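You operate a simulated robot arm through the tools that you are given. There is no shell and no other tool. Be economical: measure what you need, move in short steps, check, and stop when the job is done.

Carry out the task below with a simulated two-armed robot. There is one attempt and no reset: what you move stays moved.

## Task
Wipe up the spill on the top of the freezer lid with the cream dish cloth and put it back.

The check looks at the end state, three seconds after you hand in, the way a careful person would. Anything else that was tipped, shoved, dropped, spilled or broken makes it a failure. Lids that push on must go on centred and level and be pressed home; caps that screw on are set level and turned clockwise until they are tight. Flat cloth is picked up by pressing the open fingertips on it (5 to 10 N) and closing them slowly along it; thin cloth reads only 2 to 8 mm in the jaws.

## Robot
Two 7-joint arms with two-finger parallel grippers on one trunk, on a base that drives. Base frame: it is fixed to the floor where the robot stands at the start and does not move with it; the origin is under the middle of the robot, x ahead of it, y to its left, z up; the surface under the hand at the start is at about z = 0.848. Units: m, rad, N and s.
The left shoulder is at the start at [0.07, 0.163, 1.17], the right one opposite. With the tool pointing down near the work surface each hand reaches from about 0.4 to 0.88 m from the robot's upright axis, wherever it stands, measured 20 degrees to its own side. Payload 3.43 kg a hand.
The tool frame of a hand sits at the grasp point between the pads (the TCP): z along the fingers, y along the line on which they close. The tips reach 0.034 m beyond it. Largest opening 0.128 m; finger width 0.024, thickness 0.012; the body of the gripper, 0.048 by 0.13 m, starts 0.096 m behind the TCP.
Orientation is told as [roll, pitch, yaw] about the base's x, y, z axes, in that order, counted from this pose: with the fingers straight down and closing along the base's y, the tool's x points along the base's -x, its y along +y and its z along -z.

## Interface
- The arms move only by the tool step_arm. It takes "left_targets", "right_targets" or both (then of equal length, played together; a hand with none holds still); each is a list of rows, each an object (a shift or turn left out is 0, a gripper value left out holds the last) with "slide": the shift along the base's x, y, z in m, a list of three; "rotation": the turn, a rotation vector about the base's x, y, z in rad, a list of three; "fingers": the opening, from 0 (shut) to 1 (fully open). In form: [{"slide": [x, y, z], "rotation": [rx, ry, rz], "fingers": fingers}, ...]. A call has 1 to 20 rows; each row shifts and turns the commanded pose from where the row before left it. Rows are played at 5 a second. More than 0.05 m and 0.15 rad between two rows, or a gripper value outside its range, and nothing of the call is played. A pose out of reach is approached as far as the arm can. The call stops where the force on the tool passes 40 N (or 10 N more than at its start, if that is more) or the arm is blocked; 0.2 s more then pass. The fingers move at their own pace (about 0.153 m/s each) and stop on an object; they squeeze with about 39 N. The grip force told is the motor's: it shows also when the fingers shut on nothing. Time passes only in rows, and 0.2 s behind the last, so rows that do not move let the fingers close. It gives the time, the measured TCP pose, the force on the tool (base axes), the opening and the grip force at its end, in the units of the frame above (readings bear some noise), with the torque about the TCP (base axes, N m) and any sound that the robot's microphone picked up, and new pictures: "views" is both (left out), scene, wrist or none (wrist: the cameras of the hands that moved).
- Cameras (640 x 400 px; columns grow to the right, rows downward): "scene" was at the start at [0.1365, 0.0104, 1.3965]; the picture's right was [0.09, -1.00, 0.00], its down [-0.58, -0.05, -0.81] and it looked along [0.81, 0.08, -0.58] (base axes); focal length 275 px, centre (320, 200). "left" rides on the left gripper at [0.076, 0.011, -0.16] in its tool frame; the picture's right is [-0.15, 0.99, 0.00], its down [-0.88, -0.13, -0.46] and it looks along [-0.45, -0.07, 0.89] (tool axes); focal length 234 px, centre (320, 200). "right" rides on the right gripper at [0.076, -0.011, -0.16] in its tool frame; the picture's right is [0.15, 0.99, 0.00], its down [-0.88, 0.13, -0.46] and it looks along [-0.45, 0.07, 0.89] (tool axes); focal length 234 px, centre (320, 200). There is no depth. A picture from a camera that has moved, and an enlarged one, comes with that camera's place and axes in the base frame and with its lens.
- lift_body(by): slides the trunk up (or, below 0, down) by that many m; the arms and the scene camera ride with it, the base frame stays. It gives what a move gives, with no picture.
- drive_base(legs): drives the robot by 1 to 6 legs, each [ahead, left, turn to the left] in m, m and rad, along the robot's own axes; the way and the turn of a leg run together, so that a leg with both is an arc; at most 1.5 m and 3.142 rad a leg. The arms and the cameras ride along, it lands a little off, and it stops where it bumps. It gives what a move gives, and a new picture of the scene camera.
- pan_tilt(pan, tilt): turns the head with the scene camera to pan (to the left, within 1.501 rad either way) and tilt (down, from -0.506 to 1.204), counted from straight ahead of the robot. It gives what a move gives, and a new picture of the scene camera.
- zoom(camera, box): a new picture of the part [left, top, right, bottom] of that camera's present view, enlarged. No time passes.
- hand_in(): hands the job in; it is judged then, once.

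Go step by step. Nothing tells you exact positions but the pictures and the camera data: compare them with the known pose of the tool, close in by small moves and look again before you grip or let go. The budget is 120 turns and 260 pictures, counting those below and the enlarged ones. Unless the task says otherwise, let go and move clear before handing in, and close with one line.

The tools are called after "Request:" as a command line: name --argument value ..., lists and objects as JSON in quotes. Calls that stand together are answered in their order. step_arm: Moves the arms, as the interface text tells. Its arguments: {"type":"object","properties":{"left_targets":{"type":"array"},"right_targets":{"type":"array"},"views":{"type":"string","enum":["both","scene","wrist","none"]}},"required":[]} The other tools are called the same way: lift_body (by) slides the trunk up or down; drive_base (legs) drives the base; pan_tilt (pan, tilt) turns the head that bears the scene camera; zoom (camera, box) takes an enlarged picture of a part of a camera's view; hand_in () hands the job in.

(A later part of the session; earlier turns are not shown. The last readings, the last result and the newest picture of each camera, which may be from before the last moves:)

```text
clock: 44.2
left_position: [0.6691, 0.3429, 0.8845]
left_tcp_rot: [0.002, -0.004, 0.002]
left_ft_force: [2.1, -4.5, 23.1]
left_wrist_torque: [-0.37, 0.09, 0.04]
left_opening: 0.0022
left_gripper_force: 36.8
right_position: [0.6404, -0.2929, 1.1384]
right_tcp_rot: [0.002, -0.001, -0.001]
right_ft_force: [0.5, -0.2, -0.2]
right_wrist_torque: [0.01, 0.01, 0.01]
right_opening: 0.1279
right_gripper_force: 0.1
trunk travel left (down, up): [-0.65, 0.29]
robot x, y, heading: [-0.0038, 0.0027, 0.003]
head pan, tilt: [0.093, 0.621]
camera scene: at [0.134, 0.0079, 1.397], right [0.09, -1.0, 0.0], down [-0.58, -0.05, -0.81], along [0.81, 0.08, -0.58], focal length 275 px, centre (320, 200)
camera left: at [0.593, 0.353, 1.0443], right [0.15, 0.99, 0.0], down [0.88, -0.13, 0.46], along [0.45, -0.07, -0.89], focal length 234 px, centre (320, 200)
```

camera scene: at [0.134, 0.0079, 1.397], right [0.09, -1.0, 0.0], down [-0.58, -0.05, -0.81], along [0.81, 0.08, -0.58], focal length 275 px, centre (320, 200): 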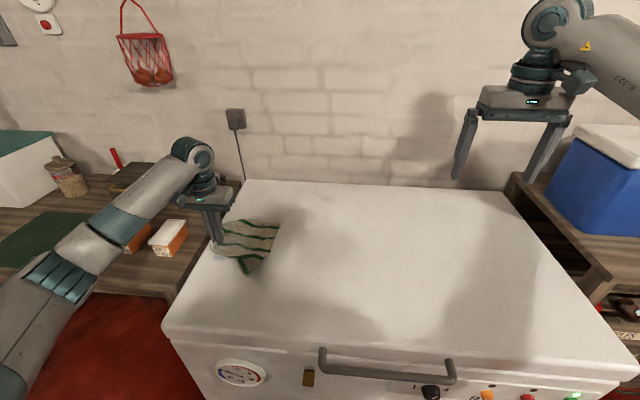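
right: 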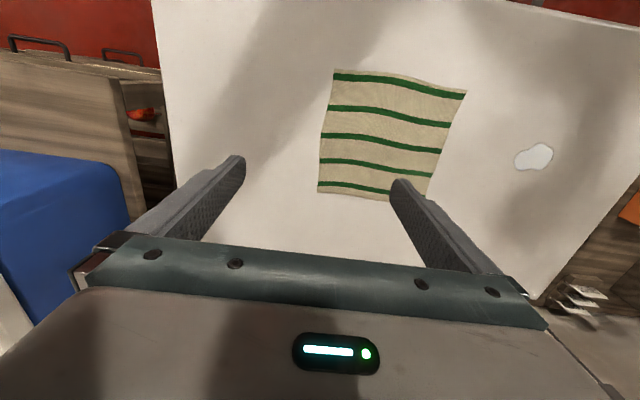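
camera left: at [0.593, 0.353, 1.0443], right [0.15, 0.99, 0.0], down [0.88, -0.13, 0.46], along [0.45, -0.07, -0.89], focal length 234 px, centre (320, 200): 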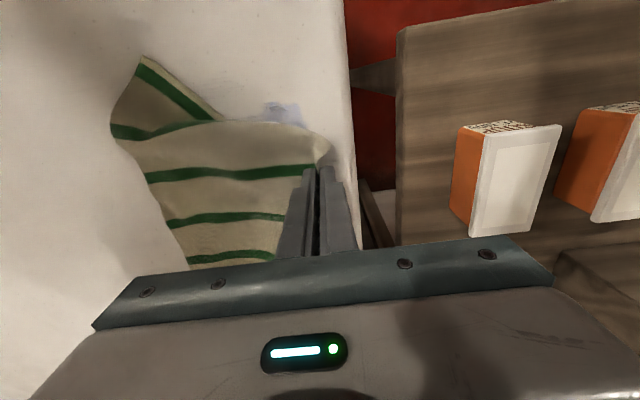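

A bit of residue is uncovered at the near side. I hop the cloth 6 cm toward the robot over it and scrub with small strokes.

Request:
step_arm --left_targets '[{"slide": [0, 0, 0.04]}, {"slide": [-0.035, -0.01, 0]}, {"slide": [-0.03, -0.01, 0]}, {"slide": [0, 0, -0.02]}, {"slide": [0, 0, -0.019]}, {"slide": [0.012, 0.01, 0]}, {"slide": [-0.012, 0.01, 0]}, {"slide": [0.012, 0, 0]}, {"slide": [0.012, 0, 0]}, {"slide": [0, 0, 0]}]' --views "wrist"

Request:
step_arm --left_targets '[{"slide": [0, -0.02, 0.03]}, {"slide": [0, -0.02, 0.03]}, {"slide": [0, -0.02, 0.03]}, {"slide": [0, -0.02, 0.03]}, {"slide": [0, -0.02, 0.03]}, {"slide": [0, -0.02, 0.03]}, {"slide": [0, -0.02, 0.03]}, {"slide": [0, -0.02, 0.03]}, {"slide": [0, -0.04, 0]}, {"slide": [0, -0.04, 0]}, {"slide": [0, -0.04, 0]}, {"slide": [0, -0.04, 0]}, {"slide": [0, -0.04, 0]}, {"slide": [0, 0, 0]}]' --views "wrist"

Request:
zoom --camera "scene" --box '[200, 200, 360, 300]'

```text
clock: 46.4
left_position: [0.6269, 0.3433, 0.8854]
left_tcp_rot: [0.003, -0.006, 0.0]
left_ft_force: [-6.4, 1.8, 30.9]
left_wrist_torque: [-0.14, 0.09, -0.01]
left_opening: 0.0019
left_gripper_force: 37.0
right_position: [0.6395, -0.2909, 1.1406]
right_tcp_rot: [0.002, -0.004, 0.0]
right_ft_force: [0.1, 0.7, -0.1]
right_wrist_torque: [0.01, 0.01, -0.03]
right_opening: 0.1281
right_gripper_force: 0.1
trunk travel left (down, up): [-0.65, 0.29]
robot x, y, heading: [-0.0008, -0.0004, -0.0]
head pan, tilt: [0.093, 0.621]
camera left: at [0.5507, 0.3535, 1.0456], right [0.14, 0.99, 0.0], down [0.88, -0.13, 0.46], along [0.45, -0.06, -0.89], focal length 234 px, centre (320, 200)
```

left: 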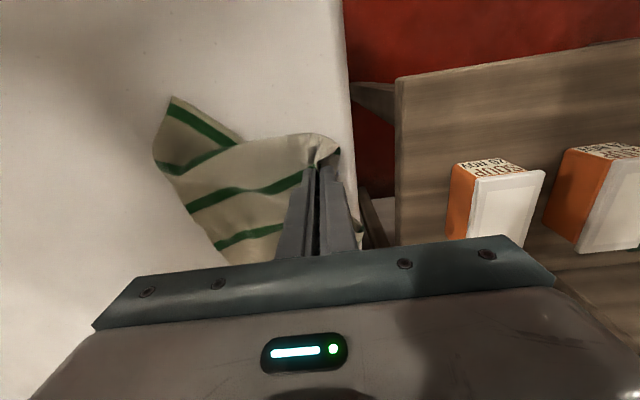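

```text
clock: 49.4
left_position: [0.6283, -0.0168, 1.124]
left_tcp_rot: [0.0, 0.0, 0.004]
left_ft_force: [0.4, 0.2, 0.8]
left_wrist_torque: [-0.06, -0.01, 0.01]
left_opening: 0.0023
left_gripper_force: 36.9
right_position: [0.6429, -0.288, 1.1375]
right_tcp_rot: [-0.001, 0.001, 0.0]
right_ft_force: [0.1, 0.7, 0.5]
right_wrist_torque: [-0.05, -0.01, 0.0]
right_opening: 0.128
right_gripper_force: 0.0
trunk travel left (down, up): [-0.65, 0.29]
robot x, y, heading: [0.002, 0.0054, 0.0]
head pan, tilt: [0.093, 0.621]
camera left: at [0.5518, -0.0064, 1.2855], right [0.14, 0.99, 0.0], down [0.88, -0.13, 0.46], along [0.45, -0.07, -0.89], focal length 234 px, centre (320, 200)
```

left: 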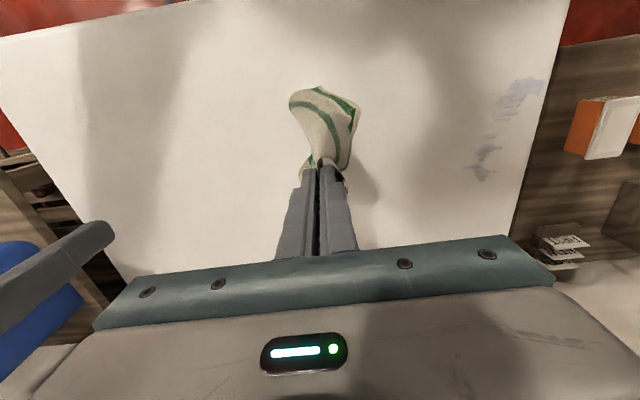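

```text
4.00 times, centred on (280, 250) of scene
camera zoom: at [0.1366, 0.0116, 1.3965], right [0.09, -1.0, 0.0], down [-0.58, -0.06, -0.81], along [0.81, 0.07, -0.58], focal length 1102 px, centre (480, 0)
```

zoom: 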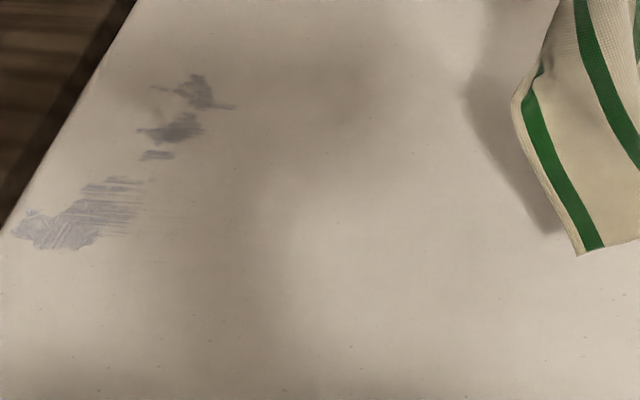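

The streaks are gone; only thin patches near the left edge remain, about x 0.60–0.76, y 0.27–0.365, and I must not push them off the lid. I lay the cloth there again and sweep it along x, parallel to the lid edge.

Request:
step_arm --left_targets '[{"slide": [0.02, 0.04, 0]}, {"slide": [0.02, 0.04, 0]}, {"slide": [0.02, 0.04, 0]}, {"slide": [0.03, 0.03, 0]}, {"slide": [0.03, 0.03, 0]}, {"slide": [0, 0, -0.04]}, {"slide": [0, 0, -0.02]}, {"slide": [0, 0.015, -0.02]}, {"slide": [0, 0.015, -0.02]}, {"slide": [0, 0.02, -0.02]}, {"slide": [0, 0.02, -0.02]}, {"slide": [0, 0.02, -0.02]}, {"slide": [0, 0.02, -0.02]}, {"slide": [0, 0.02, -0.02]}, {"slide": [0, 0.02, -0.02]}, {"slide": [0, 0.02, -0.015]}, {"slide": [0, 0.012, -0.004]}, {"slide": [0, 0, -0.002]}, {"slide": [0, 0, 0]}]'

```text
clock: 53.4
left_position: [0.7451, 0.3426, 0.8833]
left_tcp_rot: [0.001, -0.005, -0.001]
left_ft_force: [2.3, -1.1, 19.4]
left_wrist_torque: [-0.25, 0.03, 0.04]
left_opening: 0.0024
left_gripper_force: 36.3
right_position: [0.6426, -0.2909, 1.1384]
right_tcp_rot: [0.002, -0.002, -0.002]
right_ft_force: [0.1, 0.2, 0.0]
right_wrist_torque: [0.0, 0.0, 0.02]
right_opening: 0.1278
right_gripper_force: 0.2
trunk travel left (down, up): [-0.65, 0.29]
robot x, y, heading: [0.0005, -0.0023, 0.001]
head pan, tilt: [0.093, 0.621]
camera scene: at [0.1343, 0.0089, 1.397], right [0.09, -1.0, 0.0], down [-0.58, -0.05, -0.81], along [0.81, 0.08, -0.58], focal length 275 px, centre (320, 200)
camera left: at [0.6703, 0.3532, 1.0439], right [0.15, 0.99, 0.0], down [0.88, -0.13, 0.46], along [0.46, -0.07, -0.89], focal length 234 px, centre (320, 200)
```

scene: 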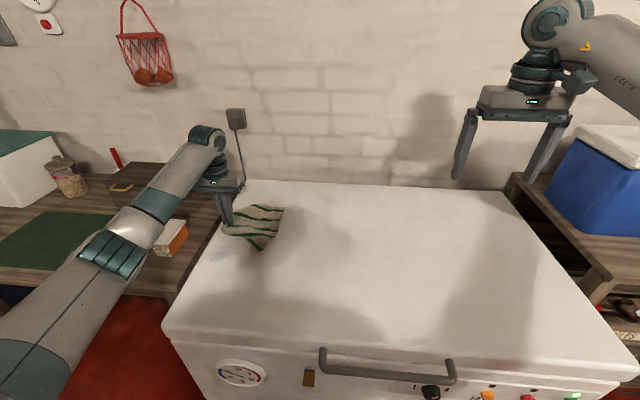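
left: 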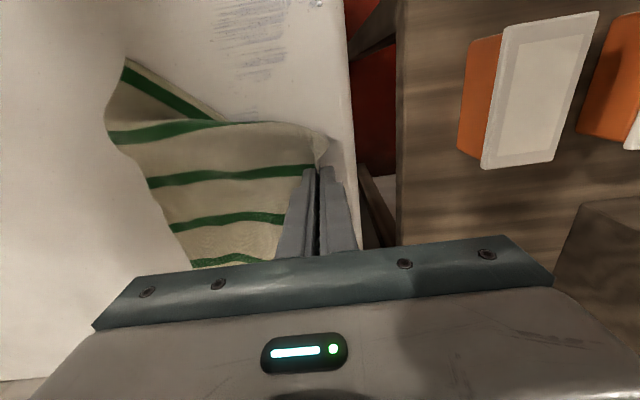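

The cloth lies just beyond the patches. I drag it toward the robot along x over them.

Request:
step_arm --left_targets '[{"slide": [-0.015, 0, 0.0005]}, {"slide": [-0.015, 0, 0]}, {"slide": [-0.015, 0, 0]}, {"slide": [-0.015, 0, 0]}, {"slide": [-0.015, 0, 0]}, {"slide": [-0.015, 0, 0]}, {"slide": [-0.015, 0, 0]}, {"slide": [-0.015, 0, 0]}, {"slide": [-0.015, 0, 0]}, {"slide": [-0.015, 0, 0]}, {"slide": [-0.015, 0, 0]}, {"slide": [-0.015, 0, 0]}, {"slide": [-0.015, 0, 0]}, {"slide": [-0.015, 0, 0]}, {"slide": [0, 0, 0]}]'

Request:
zoom --camera "scene" --box '[180, 190, 340, 290]'

```text
clock: 55.8
left_position: [0.5906, 0.344, 0.885]
left_tcp_rot: [-0.003, -0.009, 0.001]
left_ft_force: [-4.8, -2.1, 17.6]
left_wrist_torque: [-0.3, 0.3, -0.02]
left_opening: 0.0024
left_gripper_force: 36.8
right_position: [0.6422, -0.2907, 1.1381]
right_tcp_rot: [0.0, -0.003, 0.001]
right_ft_force: [0.8, -0.4, -0.3]
right_wrist_torque: [-0.03, 0.03, 0.01]
right_opening: 0.1281
right_gripper_force: 0.0
trunk travel left (down, up): [-0.65, 0.29]
robot x, y, heading: [-0.0001, 0.002, -0.001]
head pan, tilt: [0.093, 0.621]
stopped in row 11 (left hand): the force on the tool passed its limit at 42 N (the readings are from after the stop); the commanded pose is now the measured one
camera scene: at [0.1348, 0.01, 1.3963], right [0.09, -1.0, 0.0], down [-0.58, -0.05, -0.81], along [0.81, 0.08, -0.58], focal length 275 px, centre (320, 200)
camera left: at [0.5132, 0.3547, 1.0436], right [0.15, 0.99, 0.0], down [0.88, -0.13, 0.46], along [0.46, -0.07, -0.89], focal length 234 px, centre (320, 200)
```

scene: 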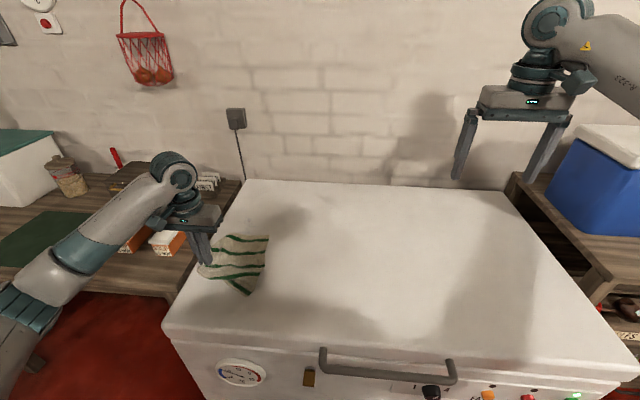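
left: 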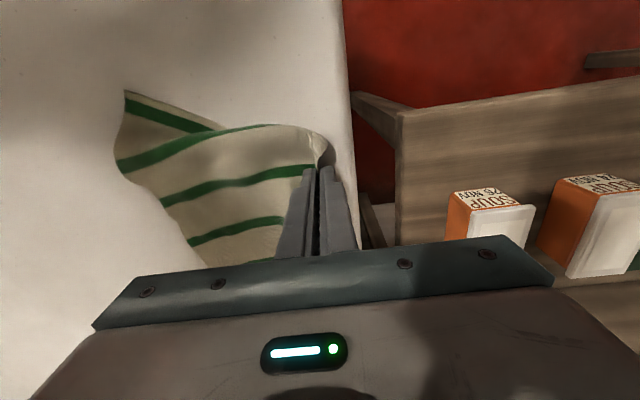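

```text
4.00 times, centred on (260, 240) of scene
camera zoom: at [0.1348, 0.01, 1.3963], right [0.09, -1.0, 0.0], down [-0.58, -0.05, -0.81], along [0.81, 0.08, -0.58], focal length 1102 px, centre (560, 40)
```

zoom: 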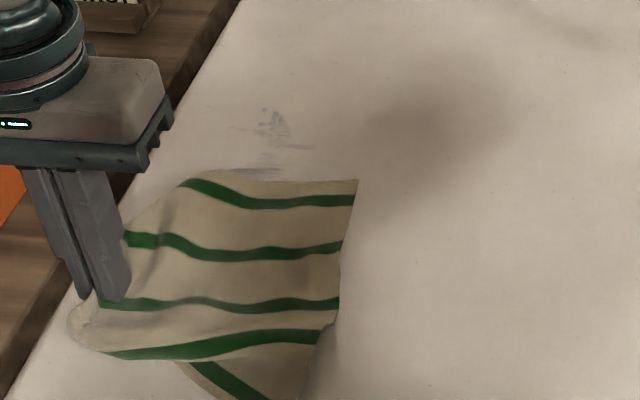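

That swept well. I continue a few centimetres nearer, then lift to inspect.

Request:
step_arm --left_targets '[{"slide": [-0.015, 0, 0]}, {"slide": [-0.015, 0, 0]}, {"slide": [-0.015, 0, 0]}, {"slide": [-0.015, 0, 0]}, {"slide": [-0.015, 0, 0]}, {"slide": [0, 0, 0]}]' --views "none"

Request:
step_arm --left_targets '[{"slide": [0, -0.02, 0.03]}, {"slide": [0, -0.02, 0.03]}, {"slide": [0, -0.02, 0.03]}, {"slide": [0, -0.02, 0.03]}, {"slide": [0, -0.02, 0.03]}, {"slide": [0, -0.02, 0.03]}, {"slide": [0, -0.02, 0.03]}, {"slide": [0, -0.02, 0.03]}, {"slide": [0.01, -0.04, 0]}, {"slide": [0.01, -0.04, 0]}, {"slide": [0.01, -0.04, 0]}, {"slide": [0.01, -0.04, 0]}, {"slide": [0.01, -0.04, 0]}, {"slide": [0, 0, 0]}]'

Request:
zoom --camera "scene" --box '[180, 200, 340, 300]'

```text
clock: 57.2
left_position: [0.5146, 0.3422, 0.8841]
left_tcp_rot: [-0.001, -0.009, 0.001]
left_ft_force: [9.1, 0.0, 32.0]
left_wrist_torque: [-0.28, 0.0, 0.08]
left_opening: 0.0021
left_gripper_force: 36.8
right_position: [0.6422, -0.2912, 1.1378]
right_tcp_rot: [0.002, -0.002, 0.0]
right_ft_force: [-0.6, -0.5, 0.7]
right_wrist_torque: [0.0, 0.0, 0.0]
right_opening: 0.1279
right_gripper_force: 0.2
trunk travel left (down, up): [-0.65, 0.29]
robot x, y, heading: [0.0007, 0.0008, 0.001]
head pan, tilt: [0.093, 0.621]
```

```text
clock: 60.2
left_position: [0.5663, -0.0154, 1.123]
left_tcp_rot: [0.0, -0.005, 0.001]
left_ft_force: [-0.7, -0.2, -0.1]
left_wrist_torque: [-0.02, 0.01, -0.02]
left_opening: 0.0022
left_gripper_force: 36.3
right_position: [0.6425, -0.2886, 1.1372]
right_tcp_rot: [-0.002, 0.0, 0.0]
right_ft_force: [-0.4, -0.2, -0.3]
right_wrist_torque: [-0.02, -0.03, -0.01]
right_opening: 0.1278
right_gripper_force: 0.1
trunk travel left (down, up): [-0.65, 0.29]
robot x, y, heading: [0.0002, 0.0009, 0.003]
head pan, tilt: [0.093, 0.621]
camera scene: at [0.1364, 0.0116, 1.3965], right [0.09, -1.0, 0.0], down [-0.58, -0.06, -0.81], along [0.81, 0.07, -0.58], focal length 275 px, centre (320, 200)
camera left: at [0.4891, -0.0048, 1.2827], right [0.14, 0.99, 0.0], down [0.88, -0.13, 0.46], along [0.46, -0.07, -0.89], focal length 234 px, centre (320, 200)
```

scene: 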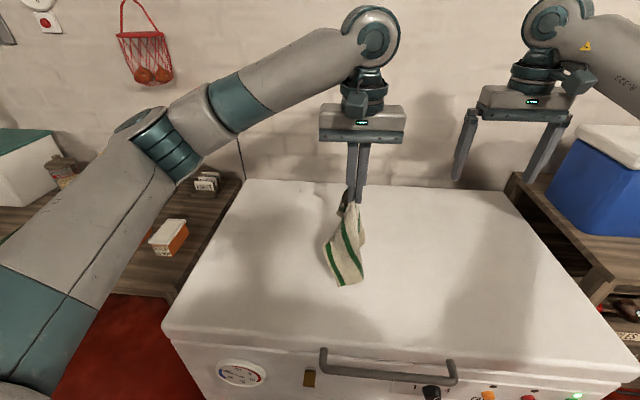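
left: 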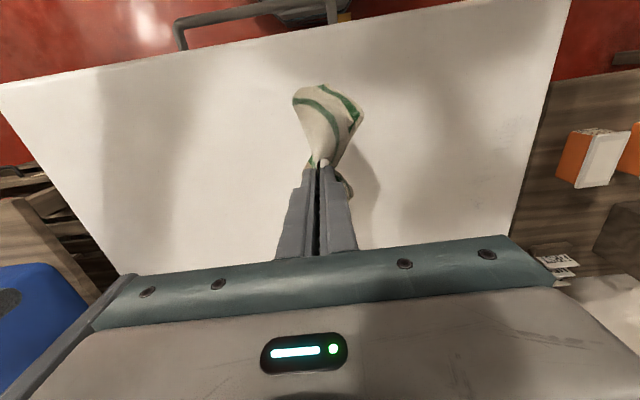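

```text
4.00 times, centred on (260, 250) of scene
camera zoom: at [0.1364, 0.0116, 1.3965], right [0.09, -1.0, 0.0], down [-0.58, -0.06, -0.81], along [0.81, 0.07, -0.58], focal length 1102 px, centre (560, 0)
```

zoom: 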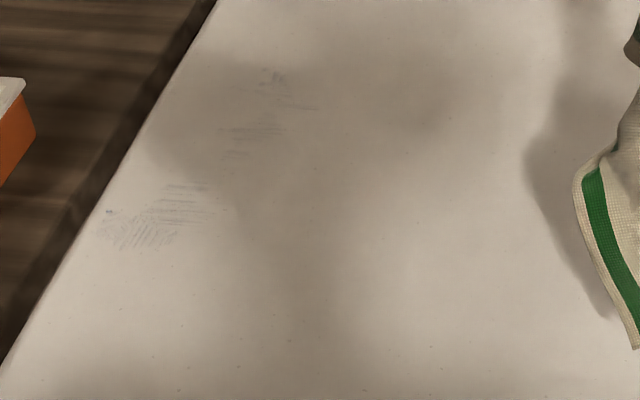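

Almost clean; only faint traces remain. I do one more pass of the same kind, starting farther out at x ≈ 0.785.

Request:
step_arm --left_targets '[{"slide": [0.03, 0.035, 0]}, {"slide": [0.03, 0.035, 0]}, {"slide": [0.03, 0.035, 0]}, {"slide": [0.03, 0.035, 0]}, {"slide": [0.03, 0.03, 0]}, {"slide": [0.02, 0, -0.04]}, {"slide": [0.02, 0, -0.02]}, {"slide": [0.02, 0.015, -0.02]}, {"slide": [0.01, 0.015, -0.02]}, {"slide": [0, 0.02, -0.02]}, {"slide": [0, 0.02, -0.02]}, {"slide": [0, 0.02, -0.02]}, {"slide": [0, 0.02, -0.02]}, {"slide": [0, 0.02, -0.02]}, {"slide": [0, 0.02, -0.02]}, {"slide": [0, 0.02, -0.015]}, {"slide": [0, 0.012, -0.004]}, {"slide": [0, 0, -0.001]}, {"slide": [0, 0, 0]}]'

Request:
step_arm --left_targets '[{"slide": [-0.015, 0, 0]}, {"slide": [-0.015, 0, 0.0003]}, {"slide": [-0.015, 0, 0]}, {"slide": [-0.015, 0, 0.0003]}, {"slide": [-0.015, 0, 0]}, {"slide": [-0.015, 0, 0.0003]}, {"slide": [-0.015, 0, 0]}, {"slide": [-0.015, 0, 0.0003]}, {"slide": [-0.015, 0, 0]}, {"slide": [-0.015, 0, 0.0003]}, {"slide": [-0.015, 0, 0]}, {"slide": [-0.015, 0, 0.0003]}, {"slide": [-0.015, 0, 0]}, {"slide": [-0.015, 0, 0]}, {"slide": [-0.015, 0, 0]}, {"slide": [-0.015, 0, 0]}, {"slide": [-0.015, 0, 0]}, {"slide": [0, 0, 0]}]'

```text
clock: 64.2
left_position: [0.7849, 0.3357, 0.8843]
left_tcp_rot: [0.001, -0.007, 0.003]
left_ft_force: [2.7, -0.5, 9.2]
left_wrist_torque: [-0.18, 0.02, 0.04]
left_opening: 0.0023
left_gripper_force: 37.0
right_position: [0.6425, -0.2917, 1.1382]
right_tcp_rot: [-0.001, -0.001, 0.001]
right_ft_force: [-0.9, -0.3, 0.3]
right_wrist_torque: [0.0, 0.0, 0.01]
right_opening: 0.1282
right_gripper_force: 0.1
trunk travel left (down, up): [-0.65, 0.29]
robot x, y, heading: [-0.0013, -0.0053, 0.001]
head pan, tilt: [0.093, 0.621]
camera scene: at [0.1356, 0.0096, 1.3967], right [0.09, -1.0, 0.0], down [-0.58, -0.05, -0.81], along [0.81, 0.08, -0.58], focal length 275 px, centre (320, 200)
camera left: at [0.7099, 0.3455, 1.0443], right [0.14, 0.99, 0.0], down [0.88, -0.13, 0.46], along [0.46, -0.07, -0.89], focal length 234 px, centre (320, 200)
```

scene: 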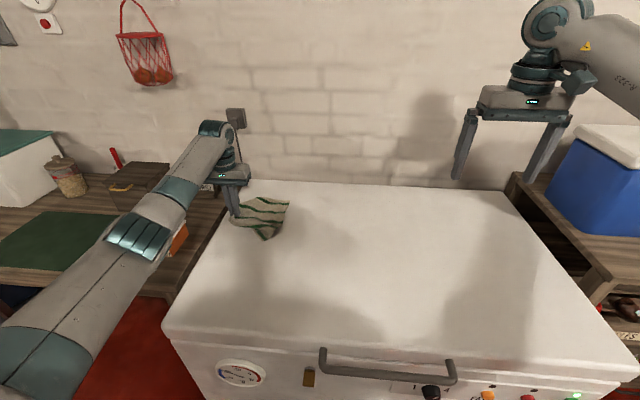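
left: 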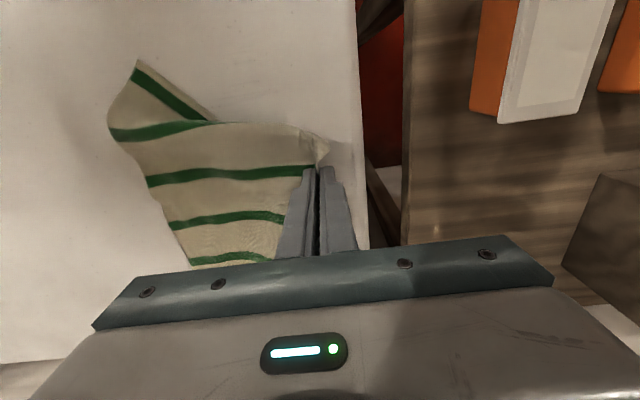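

```text
clock: 68.0
left_position: [0.5297, 0.3353, 0.8841]
left_tcp_rot: [0.0, -0.004, 0.002]
left_ft_force: [3.2, 0.5, 16.8]
left_wrist_torque: [-0.14, 0.03, 0.0]
left_opening: 0.002
left_gripper_force: 36.7
right_position: [0.6428, -0.2914, 1.1386]
right_tcp_rot: [0.0, 0.0, 0.001]
right_ft_force: [-0.1, -0.8, 0.0]
right_wrist_torque: [-0.05, 0.01, 0.01]
right_opening: 0.128
right_gripper_force: 0.0
trunk travel left (down, up): [-0.65, 0.29]
robot x, y, heading: [-0.0018, -0.0007, -0.002]
head pan, tilt: [0.093, 0.621]
camera scene: at [0.1354, 0.0093, 1.3967], right [0.09, -1.0, 0.0], down [-0.58, -0.05, -0.81], along [0.81, 0.08, -0.58], focal length 275 px, centre (320, 200)
camera left: at [0.4536, 0.3462, 1.0441], right [0.14, 0.99, 0.0], down [0.88, -0.13, 0.46], along [0.46, -0.07, -0.89], focal length 234 px, centre (320, 200)
```

scene: 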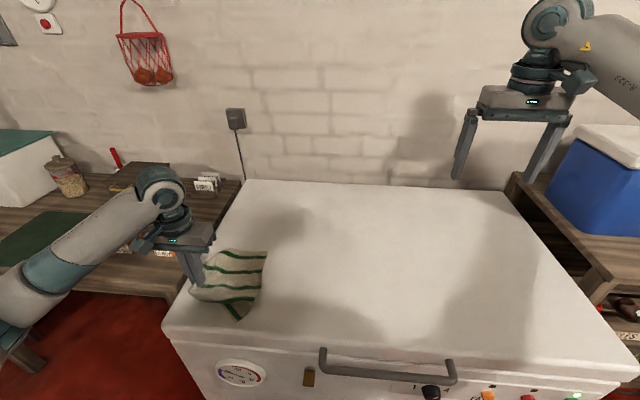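
left: 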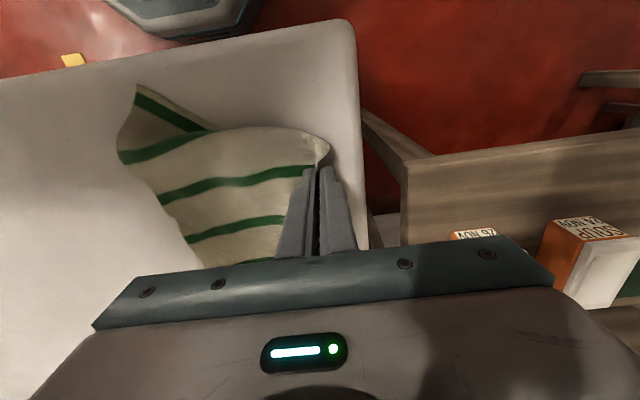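

I lift and inspect, while moving the right hand up and away to free the cloth's original place.

Request:
step_arm --left_targets '[{"slide": [0, -0.02, 0.03]}, {"slide": [0, -0.02, 0.03]}, {"slide": [0, -0.02, 0.03]}, {"slide": [0, -0.02, 0.03]}, {"slide": [0, -0.02, 0.03]}, {"slide": [0, -0.02, 0.03]}, {"slide": [0, -0.02, 0.03]}, {"slide": [0, -0.02, 0.03]}, {"slide": [0.02, -0.04, 0]}, {"slide": [0.02, -0.04, 0]}, {"slide": [0.02, -0.04, 0]}, {"slide": [0.02, -0.04, 0]}, {"slide": [0.02, -0.04, 0]}, {"slide": [0, 0, 0]}]' --right_targets '[{"slide": [0, -0.01, 0.03]}, {"slide": [0, -0.01, 0.03]}, {"slide": [-0.02, -0.03, 0.02]}, {"slide": [-0.02, -0.03, 0.02]}, {"slide": [-0.02, -0.03, 0]}, {"slide": [-0.02, -0.03, 0]}, {"slide": [-0.02, -0.03, 0]}, {"slide": [0, 0, 0]}, {"slide": [0, 0, 0]}, {"slide": [0, 0, 0]}, {"slide": [0, 0, 0]}, {"slide": [0, 0, 0]}, {"slide": [0, 0, 0]}, {"slide": [0, 0, 0]}]'

Request:
zoom --camera "scene" --box '[180, 200, 340, 300]'

```text
clock: 71.0
left_position: [0.6307, -0.0206, 1.123]
left_tcp_rot: [-0.002, -0.005, 0.001]
left_ft_force: [-0.7, 0.2, 0.6]
left_wrist_torque: [-0.01, -0.07, -0.02]
left_opening: 0.0022
left_gripper_force: 37.1
right_position: [0.5445, -0.4554, 1.239]
right_tcp_rot: [-0.003, -0.001, 0.001]
right_ft_force: [0.6, -0.3, -0.5]
right_wrist_torque: [-0.03, 0.0, 0.02]
right_opening: 0.128
right_gripper_force: 0.1
trunk travel left (down, up): [-0.65, 0.29]
robot x, y, heading: [-0.001, 0.0036, 0.003]
head pan, tilt: [0.093, 0.621]
camera scene: at [0.1363, 0.0118, 1.3965], right [0.09, -1.0, 0.0], down [-0.58, -0.06, -0.81], along [0.81, 0.07, -0.58], focal length 275 px, centre (320, 200)
camera right: at [0.4703, -0.4654, 1.3975], right [-0.15, 0.99, 0.0], down [0.88, 0.13, 0.46], along [0.45, 0.07, -0.89], focal length 234 px, centre (320, 200)
camera left: at [0.5541, -0.0095, 1.2825], right [0.14, 0.99, 0.0], down [0.88, -0.13, 0.46], along [0.46, -0.07, -0.89], focal length 234 px, centre (320, 200)
```

scene: 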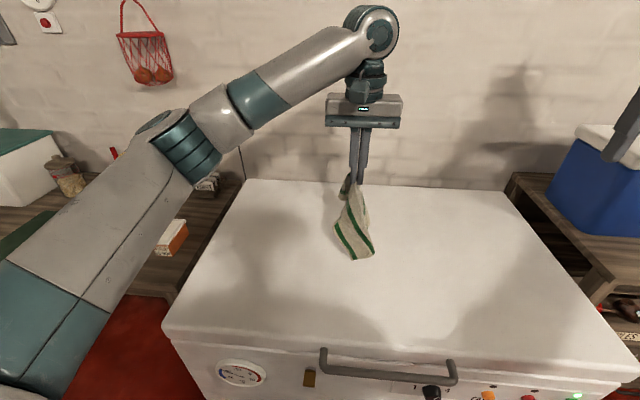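
right: 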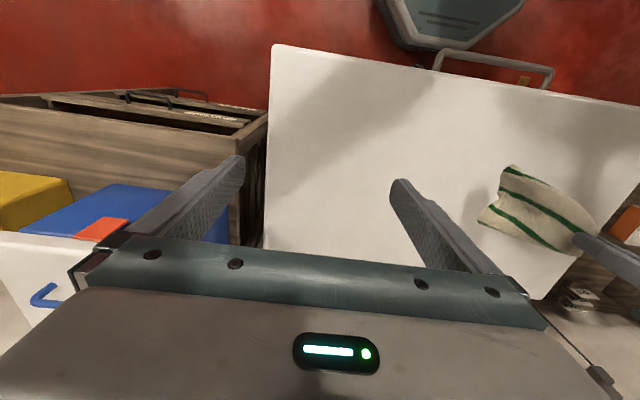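
left: 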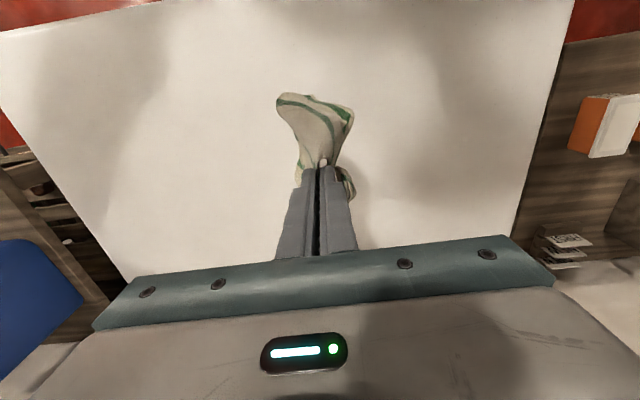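

```text
4.00 times, centred on (260, 250) of scene
camera zoom: at [0.1363, 0.0118, 1.3965], right [0.09, -1.0, 0.0], down [-0.58, -0.06, -0.81], along [0.81, 0.07, -0.58], focal length 1102 px, centre (560, 0)
```

zoom: 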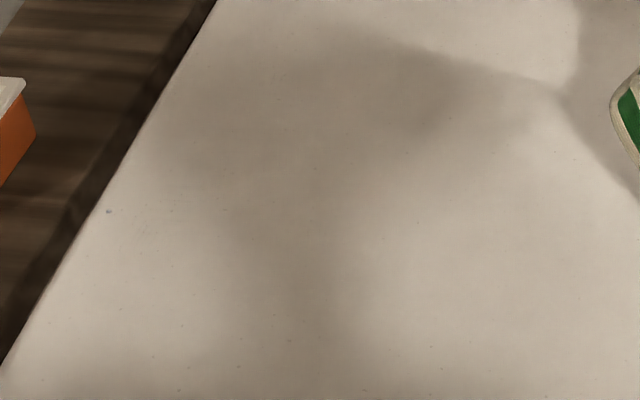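

The lid is clean except for one tiny dot near the left edge at about (0.63, 0.36). I make one last short x-sweep with the grip at y ≈ 0.354.

Request:
step_arm --left_targets '[{"slide": [0.01, 0.04, 0]}, {"slide": [0.01, 0.04, 0]}, {"slide": [0.01, 0.04, 0]}, {"slide": [0.01, 0.04, 0]}, {"slide": [0.01, 0.035, 0]}, {"slide": [0, 0, -0.04]}, {"slide": [0, 0, -0.02]}, {"slide": [0, 0.015, -0.02]}, {"slide": [0, 0.015, -0.02]}, {"slide": [0, 0.02, -0.02]}, {"slide": [0, 0.02, -0.02]}, {"slide": [0, 0.02, -0.02]}, {"slide": [0, 0.02, -0.02]}, {"slide": [0, 0.02, -0.02]}, {"slide": [0, 0.02, -0.02]}, {"slide": [0, 0.02, -0.015]}, {"slide": [0, 0.01, -0.004]}, {"slide": [0, 0, -0.001]}, {"slide": [0, 0, 0]}]' --views "wrist"

Request:
step_arm --left_targets '[{"slide": [-0.015, 0, 0]}, {"slide": [-0.015, 0, 0.0003]}, {"slide": [-0.015, 0, 0]}, {"slide": [-0.015, 0, 0.0003]}, {"slide": [-0.015, 0, 0]}, {"slide": [-0.015, 0, 0.0003]}, {"slide": [-0.015, 0, 0]}, {"slide": [-0.015, 0, 0.0003]}, {"slide": [-0.015, 0, 0]}, {"slide": [0, 0, 0]}]' --views "none"

Request:
step_arm --left_targets '[{"slide": [0, -0.02, 0.03]}, {"slide": [0, -0.02, 0.03]}, {"slide": [0, -0.02, 0.03]}, {"slide": [0, -0.02, 0.03]}, {"slide": [0, -0.02, 0.03]}, {"slide": [0, -0.02, 0.03]}, {"slide": [0, -0.02, 0.03]}, {"slide": [0, -0.02, 0.03]}, {"slide": [0.02, -0.04, 0]}, {"slide": [0.02, -0.04, 0]}, {"slide": [0.02, -0.04, 0]}, {"slide": [0.02, -0.04, 0]}, {"slide": [0.02, -0.04, 0]}, {"slide": [0, 0, 0]}]' --views "none"

Request:
zoom --camera "scene" --box '[180, 200, 340, 300]'

```text
clock: 75.0
left_position: [0.6811, 0.3508, 0.8847]
left_tcp_rot: [0.0, -0.01, 0.002]
left_ft_force: [1.8, 0.2, 13.0]
left_wrist_torque: [-0.18, 0.03, 0.02]
left_opening: 0.0022
left_gripper_force: 36.7
right_position: [0.5439, -0.4583, 1.2374]
right_tcp_rot: [0.0, -0.001, 0.0]
right_ft_force: [0.2, -0.3, 0.4]
right_wrist_torque: [0.03, 0.0, 0.02]
right_opening: 0.1279
right_gripper_force: 0.2
trunk travel left (down, up): [-0.65, 0.29]
robot x, y, heading: [-0.0013, 0.0009, -0.004]
head pan, tilt: [0.093, 0.621]
camera left: at [0.604, 0.3607, 1.0441], right [0.14, 0.99, 0.0], down [0.88, -0.13, 0.46], along [0.46, -0.07, -0.89], focal length 234 px, centre (320, 200)
```

left: 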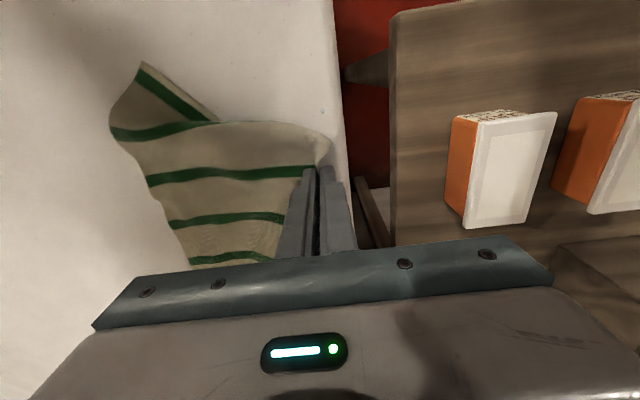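

```text
clock: 77.2
left_position: [0.5461, 0.3506, 0.8849]
left_tcp_rot: [-0.001, -0.005, 0.002]
left_ft_force: [2.0, 0.7, 11.1]
left_wrist_torque: [-0.09, 0.02, 0.04]
left_opening: 0.0021
left_gripper_force: 37.1
right_position: [0.5458, -0.4577, 1.2373]
right_tcp_rot: [0.001, -0.001, -0.001]
right_ft_force: [-0.6, 1.2, -0.9]
right_wrist_torque: [0.03, -0.01, 0.04]
right_opening: 0.1279
right_gripper_force: 0.1
trunk travel left (down, up): [-0.65, 0.29]
robot x, y, heading: [0.0004, 0.0008, -0.001]
head pan, tilt: [0.093, 0.621]
```

```text
clock: 80.2
left_position: [0.6484, -0.0062, 1.1263]
left_tcp_rot: [-0.002, -0.005, 0.001]
left_ft_force: [-0.6, -0.4, -0.5]
left_wrist_torque: [-0.04, 0.0, 0.03]
left_opening: 0.0021
left_gripper_force: 36.2
right_position: [0.5453, -0.4553, 1.2383]
right_tcp_rot: [-0.001, -0.001, -0.001]
right_ft_force: [0.1, 0.6, -0.1]
right_wrist_torque: [-0.02, 0.0, 0.0]
right_opening: 0.128
right_gripper_force: 0.1
trunk travel left (down, up): [-0.65, 0.29]
robot x, y, heading: [0.0001, 0.0024, 0.003]
head pan, tilt: [0.093, 0.621]
```

```text
4.00 times, centred on (260, 250) of scene
camera zoom: at [0.1362, 0.0118, 1.3965], right [0.09, -1.0, 0.0], down [-0.58, -0.06, -0.81], along [0.81, 0.07, -0.58], focal length 1102 px, centre (560, 0)
```

zoom: 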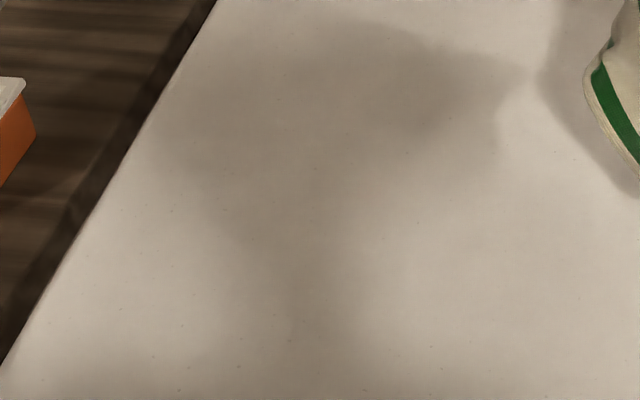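

The lid is clean. Now I carry the cloth over its original place and lay it tail first so that the grip ends at (0.664, −0.105).

Request:
step_arm --left_targets '[{"slide": [0.004, -0.04, 0]}, {"slide": [0.004, -0.04, 0]}, {"slide": [0.004, -0.04, 0]}, {"slide": [0.004, -0.04, 0]}, {"slide": [0, -0.04, 0]}, {"slide": [0, -0.04, 0]}, {"slide": [0, -0.035, 0]}, {"slide": [0, 0, 0]}]' --views "scene"

Request:
step_arm --left_targets '[{"slide": [0, 0, -0.04]}, {"slide": [0, 0, -0.02]}, {"slide": [0, 0.015, -0.02]}, {"slide": [0, 0.015, -0.02]}, {"slide": [0, 0.02, -0.02]}, {"slide": [0, 0.02, -0.02]}, {"slide": [0, 0.02, -0.02]}, {"slide": [0, 0.02, -0.02]}, {"slide": [0, 0.02, -0.02]}, {"slide": [0, 0.02, -0.02]}, {"slide": [0, 0.02, -0.015]}, {"slide": [0, 0.006, -0.004]}, {"slide": [0, 0, 0]}]'

```text
clock: 82.0
left_position: [0.6647, -0.1886, 1.1262]
left_tcp_rot: [-0.002, -0.005, 0.003]
left_ft_force: [-0.4, -0.3, -0.5]
left_wrist_torque: [-0.02, 0.0, 0.01]
left_opening: 0.002
left_gripper_force: 36.5
left hand out of reach, approached as far as the arm can: row 5, 6, 7
right_position: [0.5466, -0.4585, 1.237]
right_tcp_rot: [0.0, 0.001, -0.001]
right_ft_force: [-0.4, -0.2, 0.3]
right_wrist_torque: [0.01, 0.0, -0.01]
right_opening: 0.128
right_gripper_force: 0.0
trunk travel left (down, up): [-0.65, 0.29]
robot x, y, heading: [0.0047, -0.0016, -0.002]
head pan, tilt: [0.093, 0.621]
camera scene: at [0.1366, 0.0104, 1.3965], right [0.09, -1.0, 0.0], down [-0.58, -0.05, -0.81], along [0.81, 0.08, -0.58], focal length 275 px, centre (320, 200)
```

scene: 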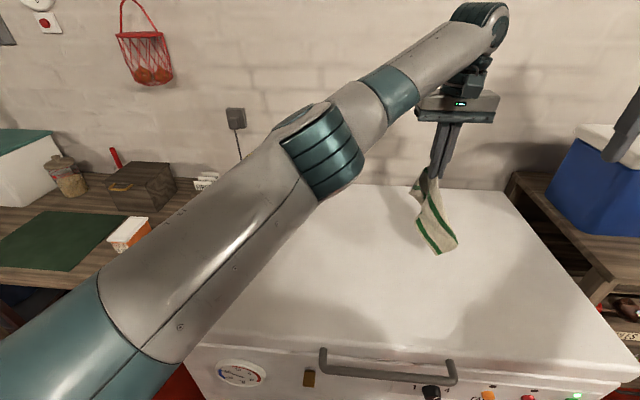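

```text
clock: 84.8
left_position: [0.6609, -0.0133, 0.8869]
left_tcp_rot: [-0.001, -0.005, 0.002]
left_ft_force: [0.4, 0.0, 0.1]
left_wrist_torque: [-0.04, 0.01, 0.01]
left_opening: 0.0022
left_gripper_force: 36.8
right_position: [0.5455, -0.4577, 1.2373]
right_tcp_rot: [-0.001, -0.002, -0.001]
right_ft_force: [-0.1, 0.3, 0.8]
right_wrist_torque: [-0.01, 0.02, -0.04]
right_opening: 0.128
right_gripper_force: 0.1
trunk travel left (down, up): [-0.65, 0.29]
robot x, y, heading: [-0.0023, 0.0011, -0.002]
head pan, tilt: [0.093, 0.621]
camera scene: at [0.1365, 0.0102, 1.3965], right [0.09, -1.0, 0.0], down [-0.58, -0.05, -0.81], along [0.81, 0.08, -0.58], focal length 275 px, centre (320, 200)
camera left: at [0.5852, -0.0023, 1.0459], right [0.15, 0.99, 0.0], down [0.88, -0.13, 0.46], along [0.46, -0.07, -0.89], focal length 234 px, centre (320, 200)
```

scene: 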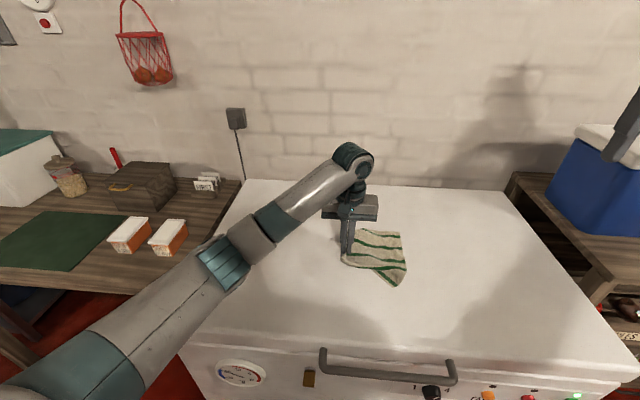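
left: 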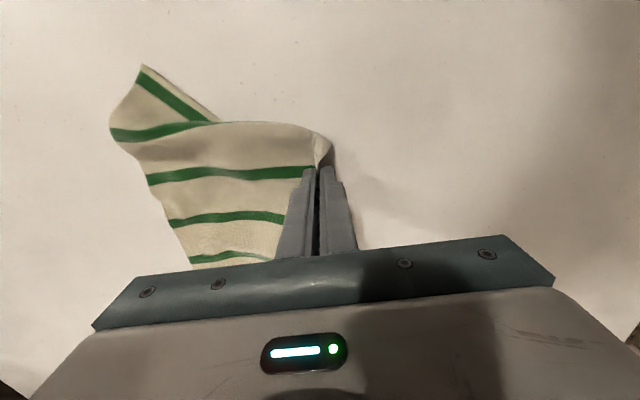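

The cloth lies about 9 cm left of its place. I release it by opening slowly with light pressure, the reverse of gathering, to smooth the pleat, and then rise.

Request:
step_arm --left_targets '[{"slide": [0, 0, -0.002]}, {"slide": [0, 0, -0.001]}, {"fingers": 0.05}, {"fingers": 0.1}, {"fingers": 0.15}, {"fingers": 0.2}, {"fingers": 0.25}, {"fingers": 0.3}, {"fingers": 0.35}, {"fingers": 0.4}, {"slide": [0, 0, 0]}]' --views "wrist"

Request:
step_arm --left_targets '[{"slide": [0, 0, 0.01]}, {"slide": [0, 0, 0.03]}, {"slide": [0, 0, 0.04]}, {"slide": [0, 0.04, 0.03]}, {"slide": [0, 0.045, 0.02]}, {"slide": [0, 0.045, 0.02]}, {"slide": [-0.02, 0.045, 0]}, {"slide": [-0.02, 0.045, 0]}, {"slide": [-0.02, 0.045, 0]}, {"slide": [0, 0.045, 0]}, {"slide": [0, 0.045, 0]}]' --views "scene"

Request:
zoom --camera "scene" --box '[310, 210, 470, 310]'

```text
clock: 87.2
left_position: [0.6609, -0.0124, 0.8851]
left_tcp_rot: [-0.004, -0.006, 0.002]
left_ft_force: [1.6, 5.1, 18.8]
left_wrist_torque: [-0.47, 0.11, -0.02]
left_opening: 0.0487
left_gripper_force: 0.0
right_position: [0.5437, -0.4568, 1.2378]
right_tcp_rot: [-0.001, -0.003, -0.001]
right_ft_force: [0.0, 0.1, -0.2]
right_wrist_torque: [-0.01, 0.03, -0.02]
right_opening: 0.1281
right_gripper_force: 0.1
trunk travel left (down, up): [-0.65, 0.29]
robot x, y, heading: [-0.0018, 0.0004, -0.003]
head pan, tilt: [0.093, 0.621]
camera left: at [0.5845, -0.0016, 1.0441], right [0.14, 0.99, 0.0], down [0.88, -0.13, 0.46], along [0.46, -0.07, -0.89], focal length 234 px, centre (320, 200)
```

left: 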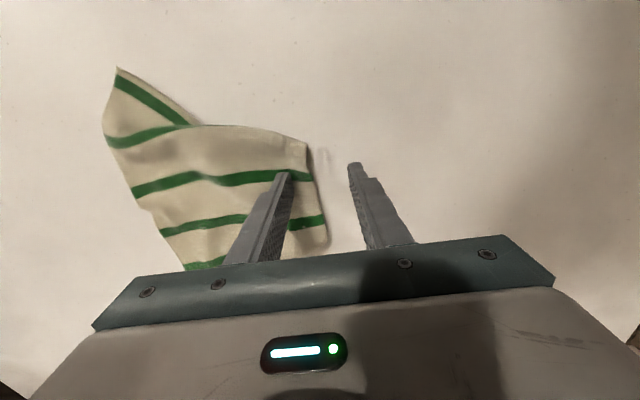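

```text
clock: 89.6
left_position: [0.6017, 0.3419, 1.0324]
left_tcp_rot: [-0.003, -0.004, 0.003]
left_ft_force: [-0.4, 0.1, 0.2]
left_wrist_torque: [-0.01, -0.01, -0.04]
left_opening: 0.0511
left_gripper_force: 0.1
right_position: [0.5456, -0.4557, 1.2382]
right_tcp_rot: [-0.001, 0.0, 0.001]
right_ft_force: [-0.3, 0.3, -0.5]
right_wrist_torque: [-0.02, -0.01, -0.02]
right_opening: 0.1279
right_gripper_force: 0.1
trunk travel left (down, up): [-0.65, 0.29]
robot x, y, heading: [0.0013, -0.0027, 0.005]
head pan, tilt: [0.093, 0.621]
camera scene: at [0.1357, 0.0119, 1.3966], right [0.09, -1.0, 0.0], down [-0.58, -0.05, -0.81], along [0.81, 0.07, -0.58], focal length 275 px, centre (320, 200)
```

scene: 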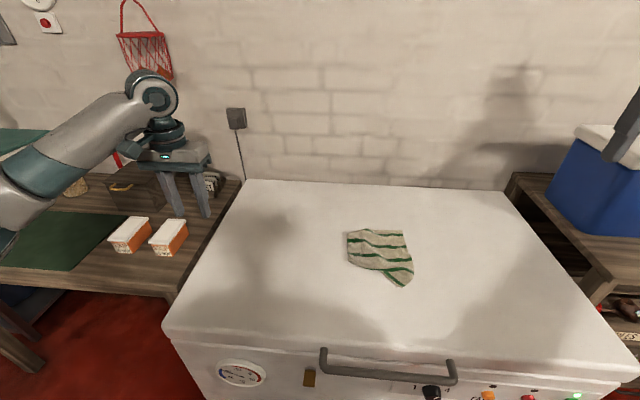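

```text
4.00 times, centred on (390, 260) of scene
camera zoom: at [0.1357, 0.0119, 1.3966], right [0.09, -1.0, 0.0], down [-0.58, -0.05, -0.81], along [0.81, 0.07, -0.58], focal length 1102 px, centre (40, -40)
```

zoom: 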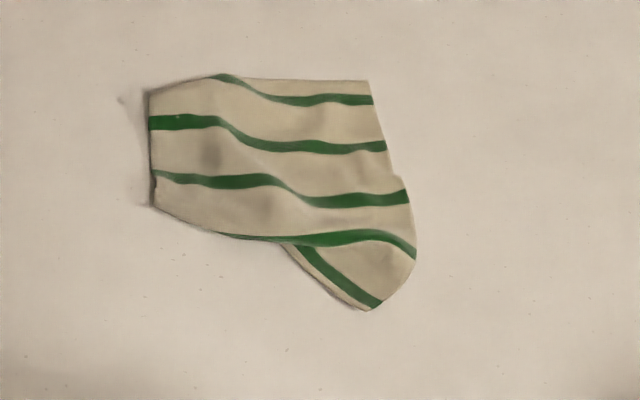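

The near side and far-left corner are folded under, and the cloth needs to move about 9 cm right. I'll pinch it near the far-right corner with the right hand, lift it and re-lay it by pulling away and to the right, which should open the under-folds.

Request:
step_arm --right_targets '[{"slide": [0.0255, 0.0375, 0], "fingers": 0.3}, {"slide": [0.0255, 0.0375, 0]}, {"slide": [0.0255, 0.0375, 0]}, {"slide": [0.0255, 0.0375, 0]}, {"slide": [0.0255, 0.0375, 0]}, {"slide": [0.0255, 0.0375, 0]}, {"slide": [0.0255, 0.0375, 0]}, {"slide": [0.0255, 0.0375, 0]}, {"slide": [0, 0, -0.048]}, {"slide": [0, 0, -0.048]}, {"slide": [0, 0, -0.048]}, {"slide": [0, 0, -0.048]}, {"slide": [0, 0, -0.048]}, {"slide": [0, 0, -0.048]}, {"slide": [0, 0, -0.03]}, {"slide": [0, 0, 0]}]'

```text
clock: 93.0
left_position: [0.6018, 0.3422, 1.0322]
left_tcp_rot: [-0.002, -0.003, 0.002]
left_ft_force: [0.4, 0.0, 0.2]
left_wrist_torque: [-0.03, -0.03, 0.0]
left_opening: 0.0514
left_gripper_force: 0.1
right_position: [0.7465, -0.1582, 0.9169]
right_tcp_rot: [0.0, -0.001, 0.001]
right_ft_force: [0.9, -0.2, -0.4]
right_wrist_torque: [-0.04, -0.02, -0.01]
right_opening: 0.0384
right_gripper_force: 0.1
trunk travel left (down, up): [-0.65, 0.29]
robot x, y, heading: [-0.0005, -0.0045, 0.004]
head pan, tilt: [0.093, 0.621]
camera scene: at [0.1362, 0.0107, 1.3965], right [0.09, -1.0, 0.0], down [-0.58, -0.05, -0.81], along [0.81, 0.08, -0.58], focal length 275 px, centre (320, 200)
camera right: at [0.6702, -0.1683, 1.0765], right [-0.15, 0.99, 0.0], down [0.88, 0.13, 0.46], along [0.45, 0.07, -0.89], focal length 234 px, centre (320, 200)
```

scene: 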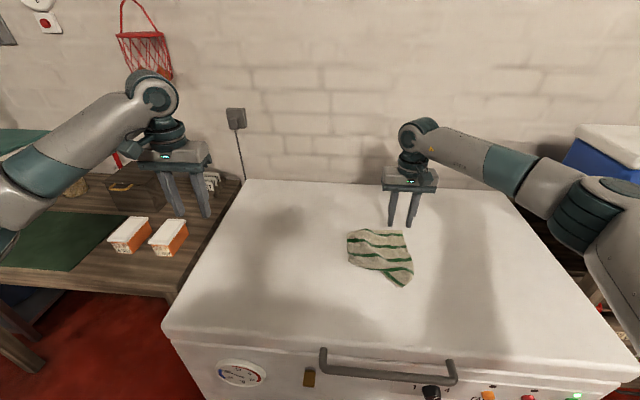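
right: 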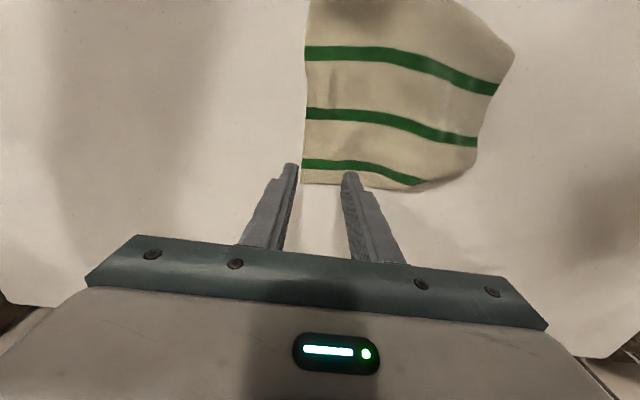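

The cloth's far-right corner is at (0.768, −0.172). I shift slightly so both fingertips are on the cloth, then go down to contact.

Request:
step_arm --right_targets '[{"slide": [-0.008, 0.02, 0]}, {"slide": [0, 0, -0.015]}, {"slide": [0, 0, -0.01]}, {"slide": [0, 0, -0.005]}, {"slide": [0, 0, -0.002]}, {"slide": [0, 0, -0.001]}, {"slide": [0, 0, 0]}]' --views "wrist"

```text
clock: 94.6
left_position: [0.6017, 0.3416, 1.0327]
left_tcp_rot: [-0.001, -0.005, 0.001]
left_ft_force: [-0.2, 0.1, 0.2]
left_wrist_torque: [0.01, -0.02, -0.02]
left_opening: 0.0513
left_gripper_force: 0.0
right_position: [0.74, -0.1401, 0.8871]
right_tcp_rot: [-0.002, 0.0, 0.0]
right_ft_force: [-0.1, 0.3, 0.2]
right_wrist_torque: [0.0, 0.0, 0.04]
right_opening: 0.0387
right_gripper_force: 0.1
trunk travel left (down, up): [-0.65, 0.29]
robot x, y, heading: [0.0004, -0.0011, 0.001]
head pan, tilt: [0.093, 0.621]
camera right: at [0.6638, -0.1498, 1.047], right [-0.15, 0.99, 0.0], down [0.88, 0.13, 0.46], along [0.45, 0.07, -0.89], focal length 234 px, centre (320, 200)
```

right: 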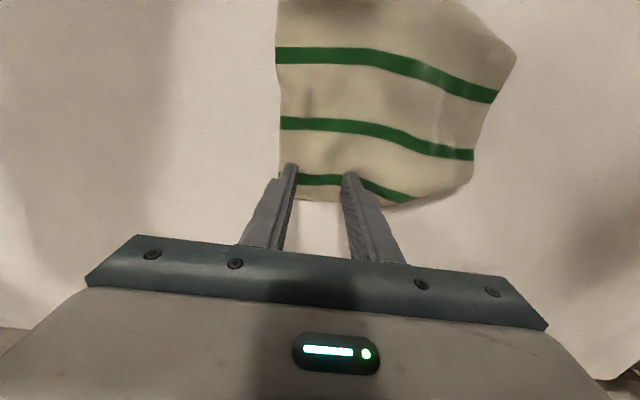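

Both tips are over the cloth, so I lower to contact.

Request:
step_arm --right_targets '[{"slide": [0, 0, -0.002]}, {"slide": [0, 0, -0.0015]}, {"slide": [0, 0, -0.001]}, {"slide": [0, 0, 0]}]' --views "none"

```text
clock: 95.6
left_position: [0.6009, 0.3412, 1.0333]
left_tcp_rot: [-0.002, -0.007, 0.002]
left_ft_force: [0.4, -0.5, 0.4]
left_wrist_torque: [-0.02, 0.02, 0.01]
left_opening: 0.0513
left_gripper_force: 0.1
right_position: [0.7401, -0.1388, 0.8839]
right_tcp_rot: [0.001, -0.002, 0.001]
right_ft_force: [1.6, 1.0, 7.9]
right_wrist_torque: [-0.15, -0.09, 0.04]
right_opening: 0.0384
right_gripper_force: 0.1
trunk travel left (down, up): [-0.65, 0.29]
robot x, y, heading: [0.0025, -0.0005, 0.003]
head pan, tilt: [0.093, 0.621]
```

Contact is 7.9 N, which is right; I close slowly and lift a little.

Request:
step_arm --right_targets '[{"fingers": 0.26}, {"fingers": 0.22}, {"fingers": 0.18}, {"fingers": 0.14}, {"fingers": 0.1}, {"fingers": 0.06}, {"fingers": 0.03}, {"fingers": 0.0}, {"fingers": 0.0}, {"fingers": 0.0}, {"slide": [0, 0, 0.02]}, {"slide": [0, 0, 0.02]}, {"slide": [0, 0, 0.02]}, {"slide": [0, 0, 0]}]'

```text
clock: 98.6
left_position: [0.6019, 0.342, 1.0324]
left_tcp_rot: [-0.001, -0.004, 0.001]
left_ft_force: [-0.4, -0.3, 1.1]
left_wrist_torque: [0.02, -0.01, -0.03]
left_opening: 0.0512
left_gripper_force: 0.2
right_position: [0.7372, -0.1401, 0.9426]
right_tcp_rot: [0.001, 0.0, -0.001]
right_ft_force: [0.4, -0.1, 0.3]
right_wrist_torque: [0.01, -0.01, 0.02]
right_opening: 0.0023
right_gripper_force: 36.8
trunk travel left (down, up): [-0.65, 0.29]
robot x, y, heading: [0.0036, 0.0012, 0.001]
head pan, tilt: [0.093, 0.621]
camera scene: at [0.1365, 0.0103, 1.3965], right [0.09, -1.0, 0.0], down [-0.58, -0.05, -0.81], along [0.81, 0.08, -0.58], focal length 275 px, centre (320, 200)
camera right: at [0.6623, -0.1502, 1.1018], right [-0.15, 0.99, 0.0], down [0.88, 0.13, 0.46], along [0.45, 0.07, -0.89], focal length 234 px, centre (320, 200)
```

scene: 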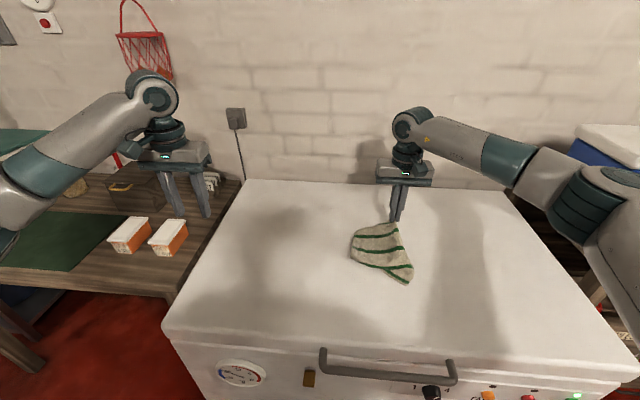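
right: 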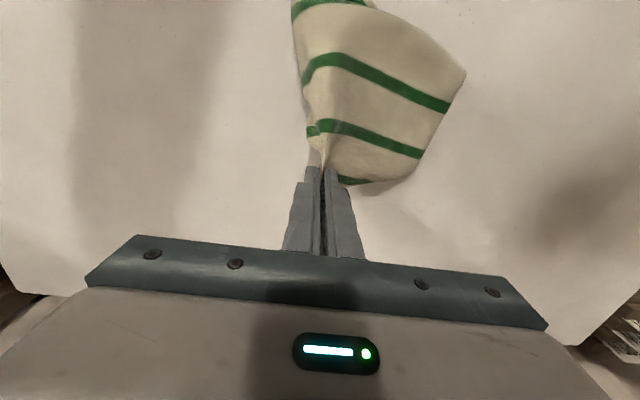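

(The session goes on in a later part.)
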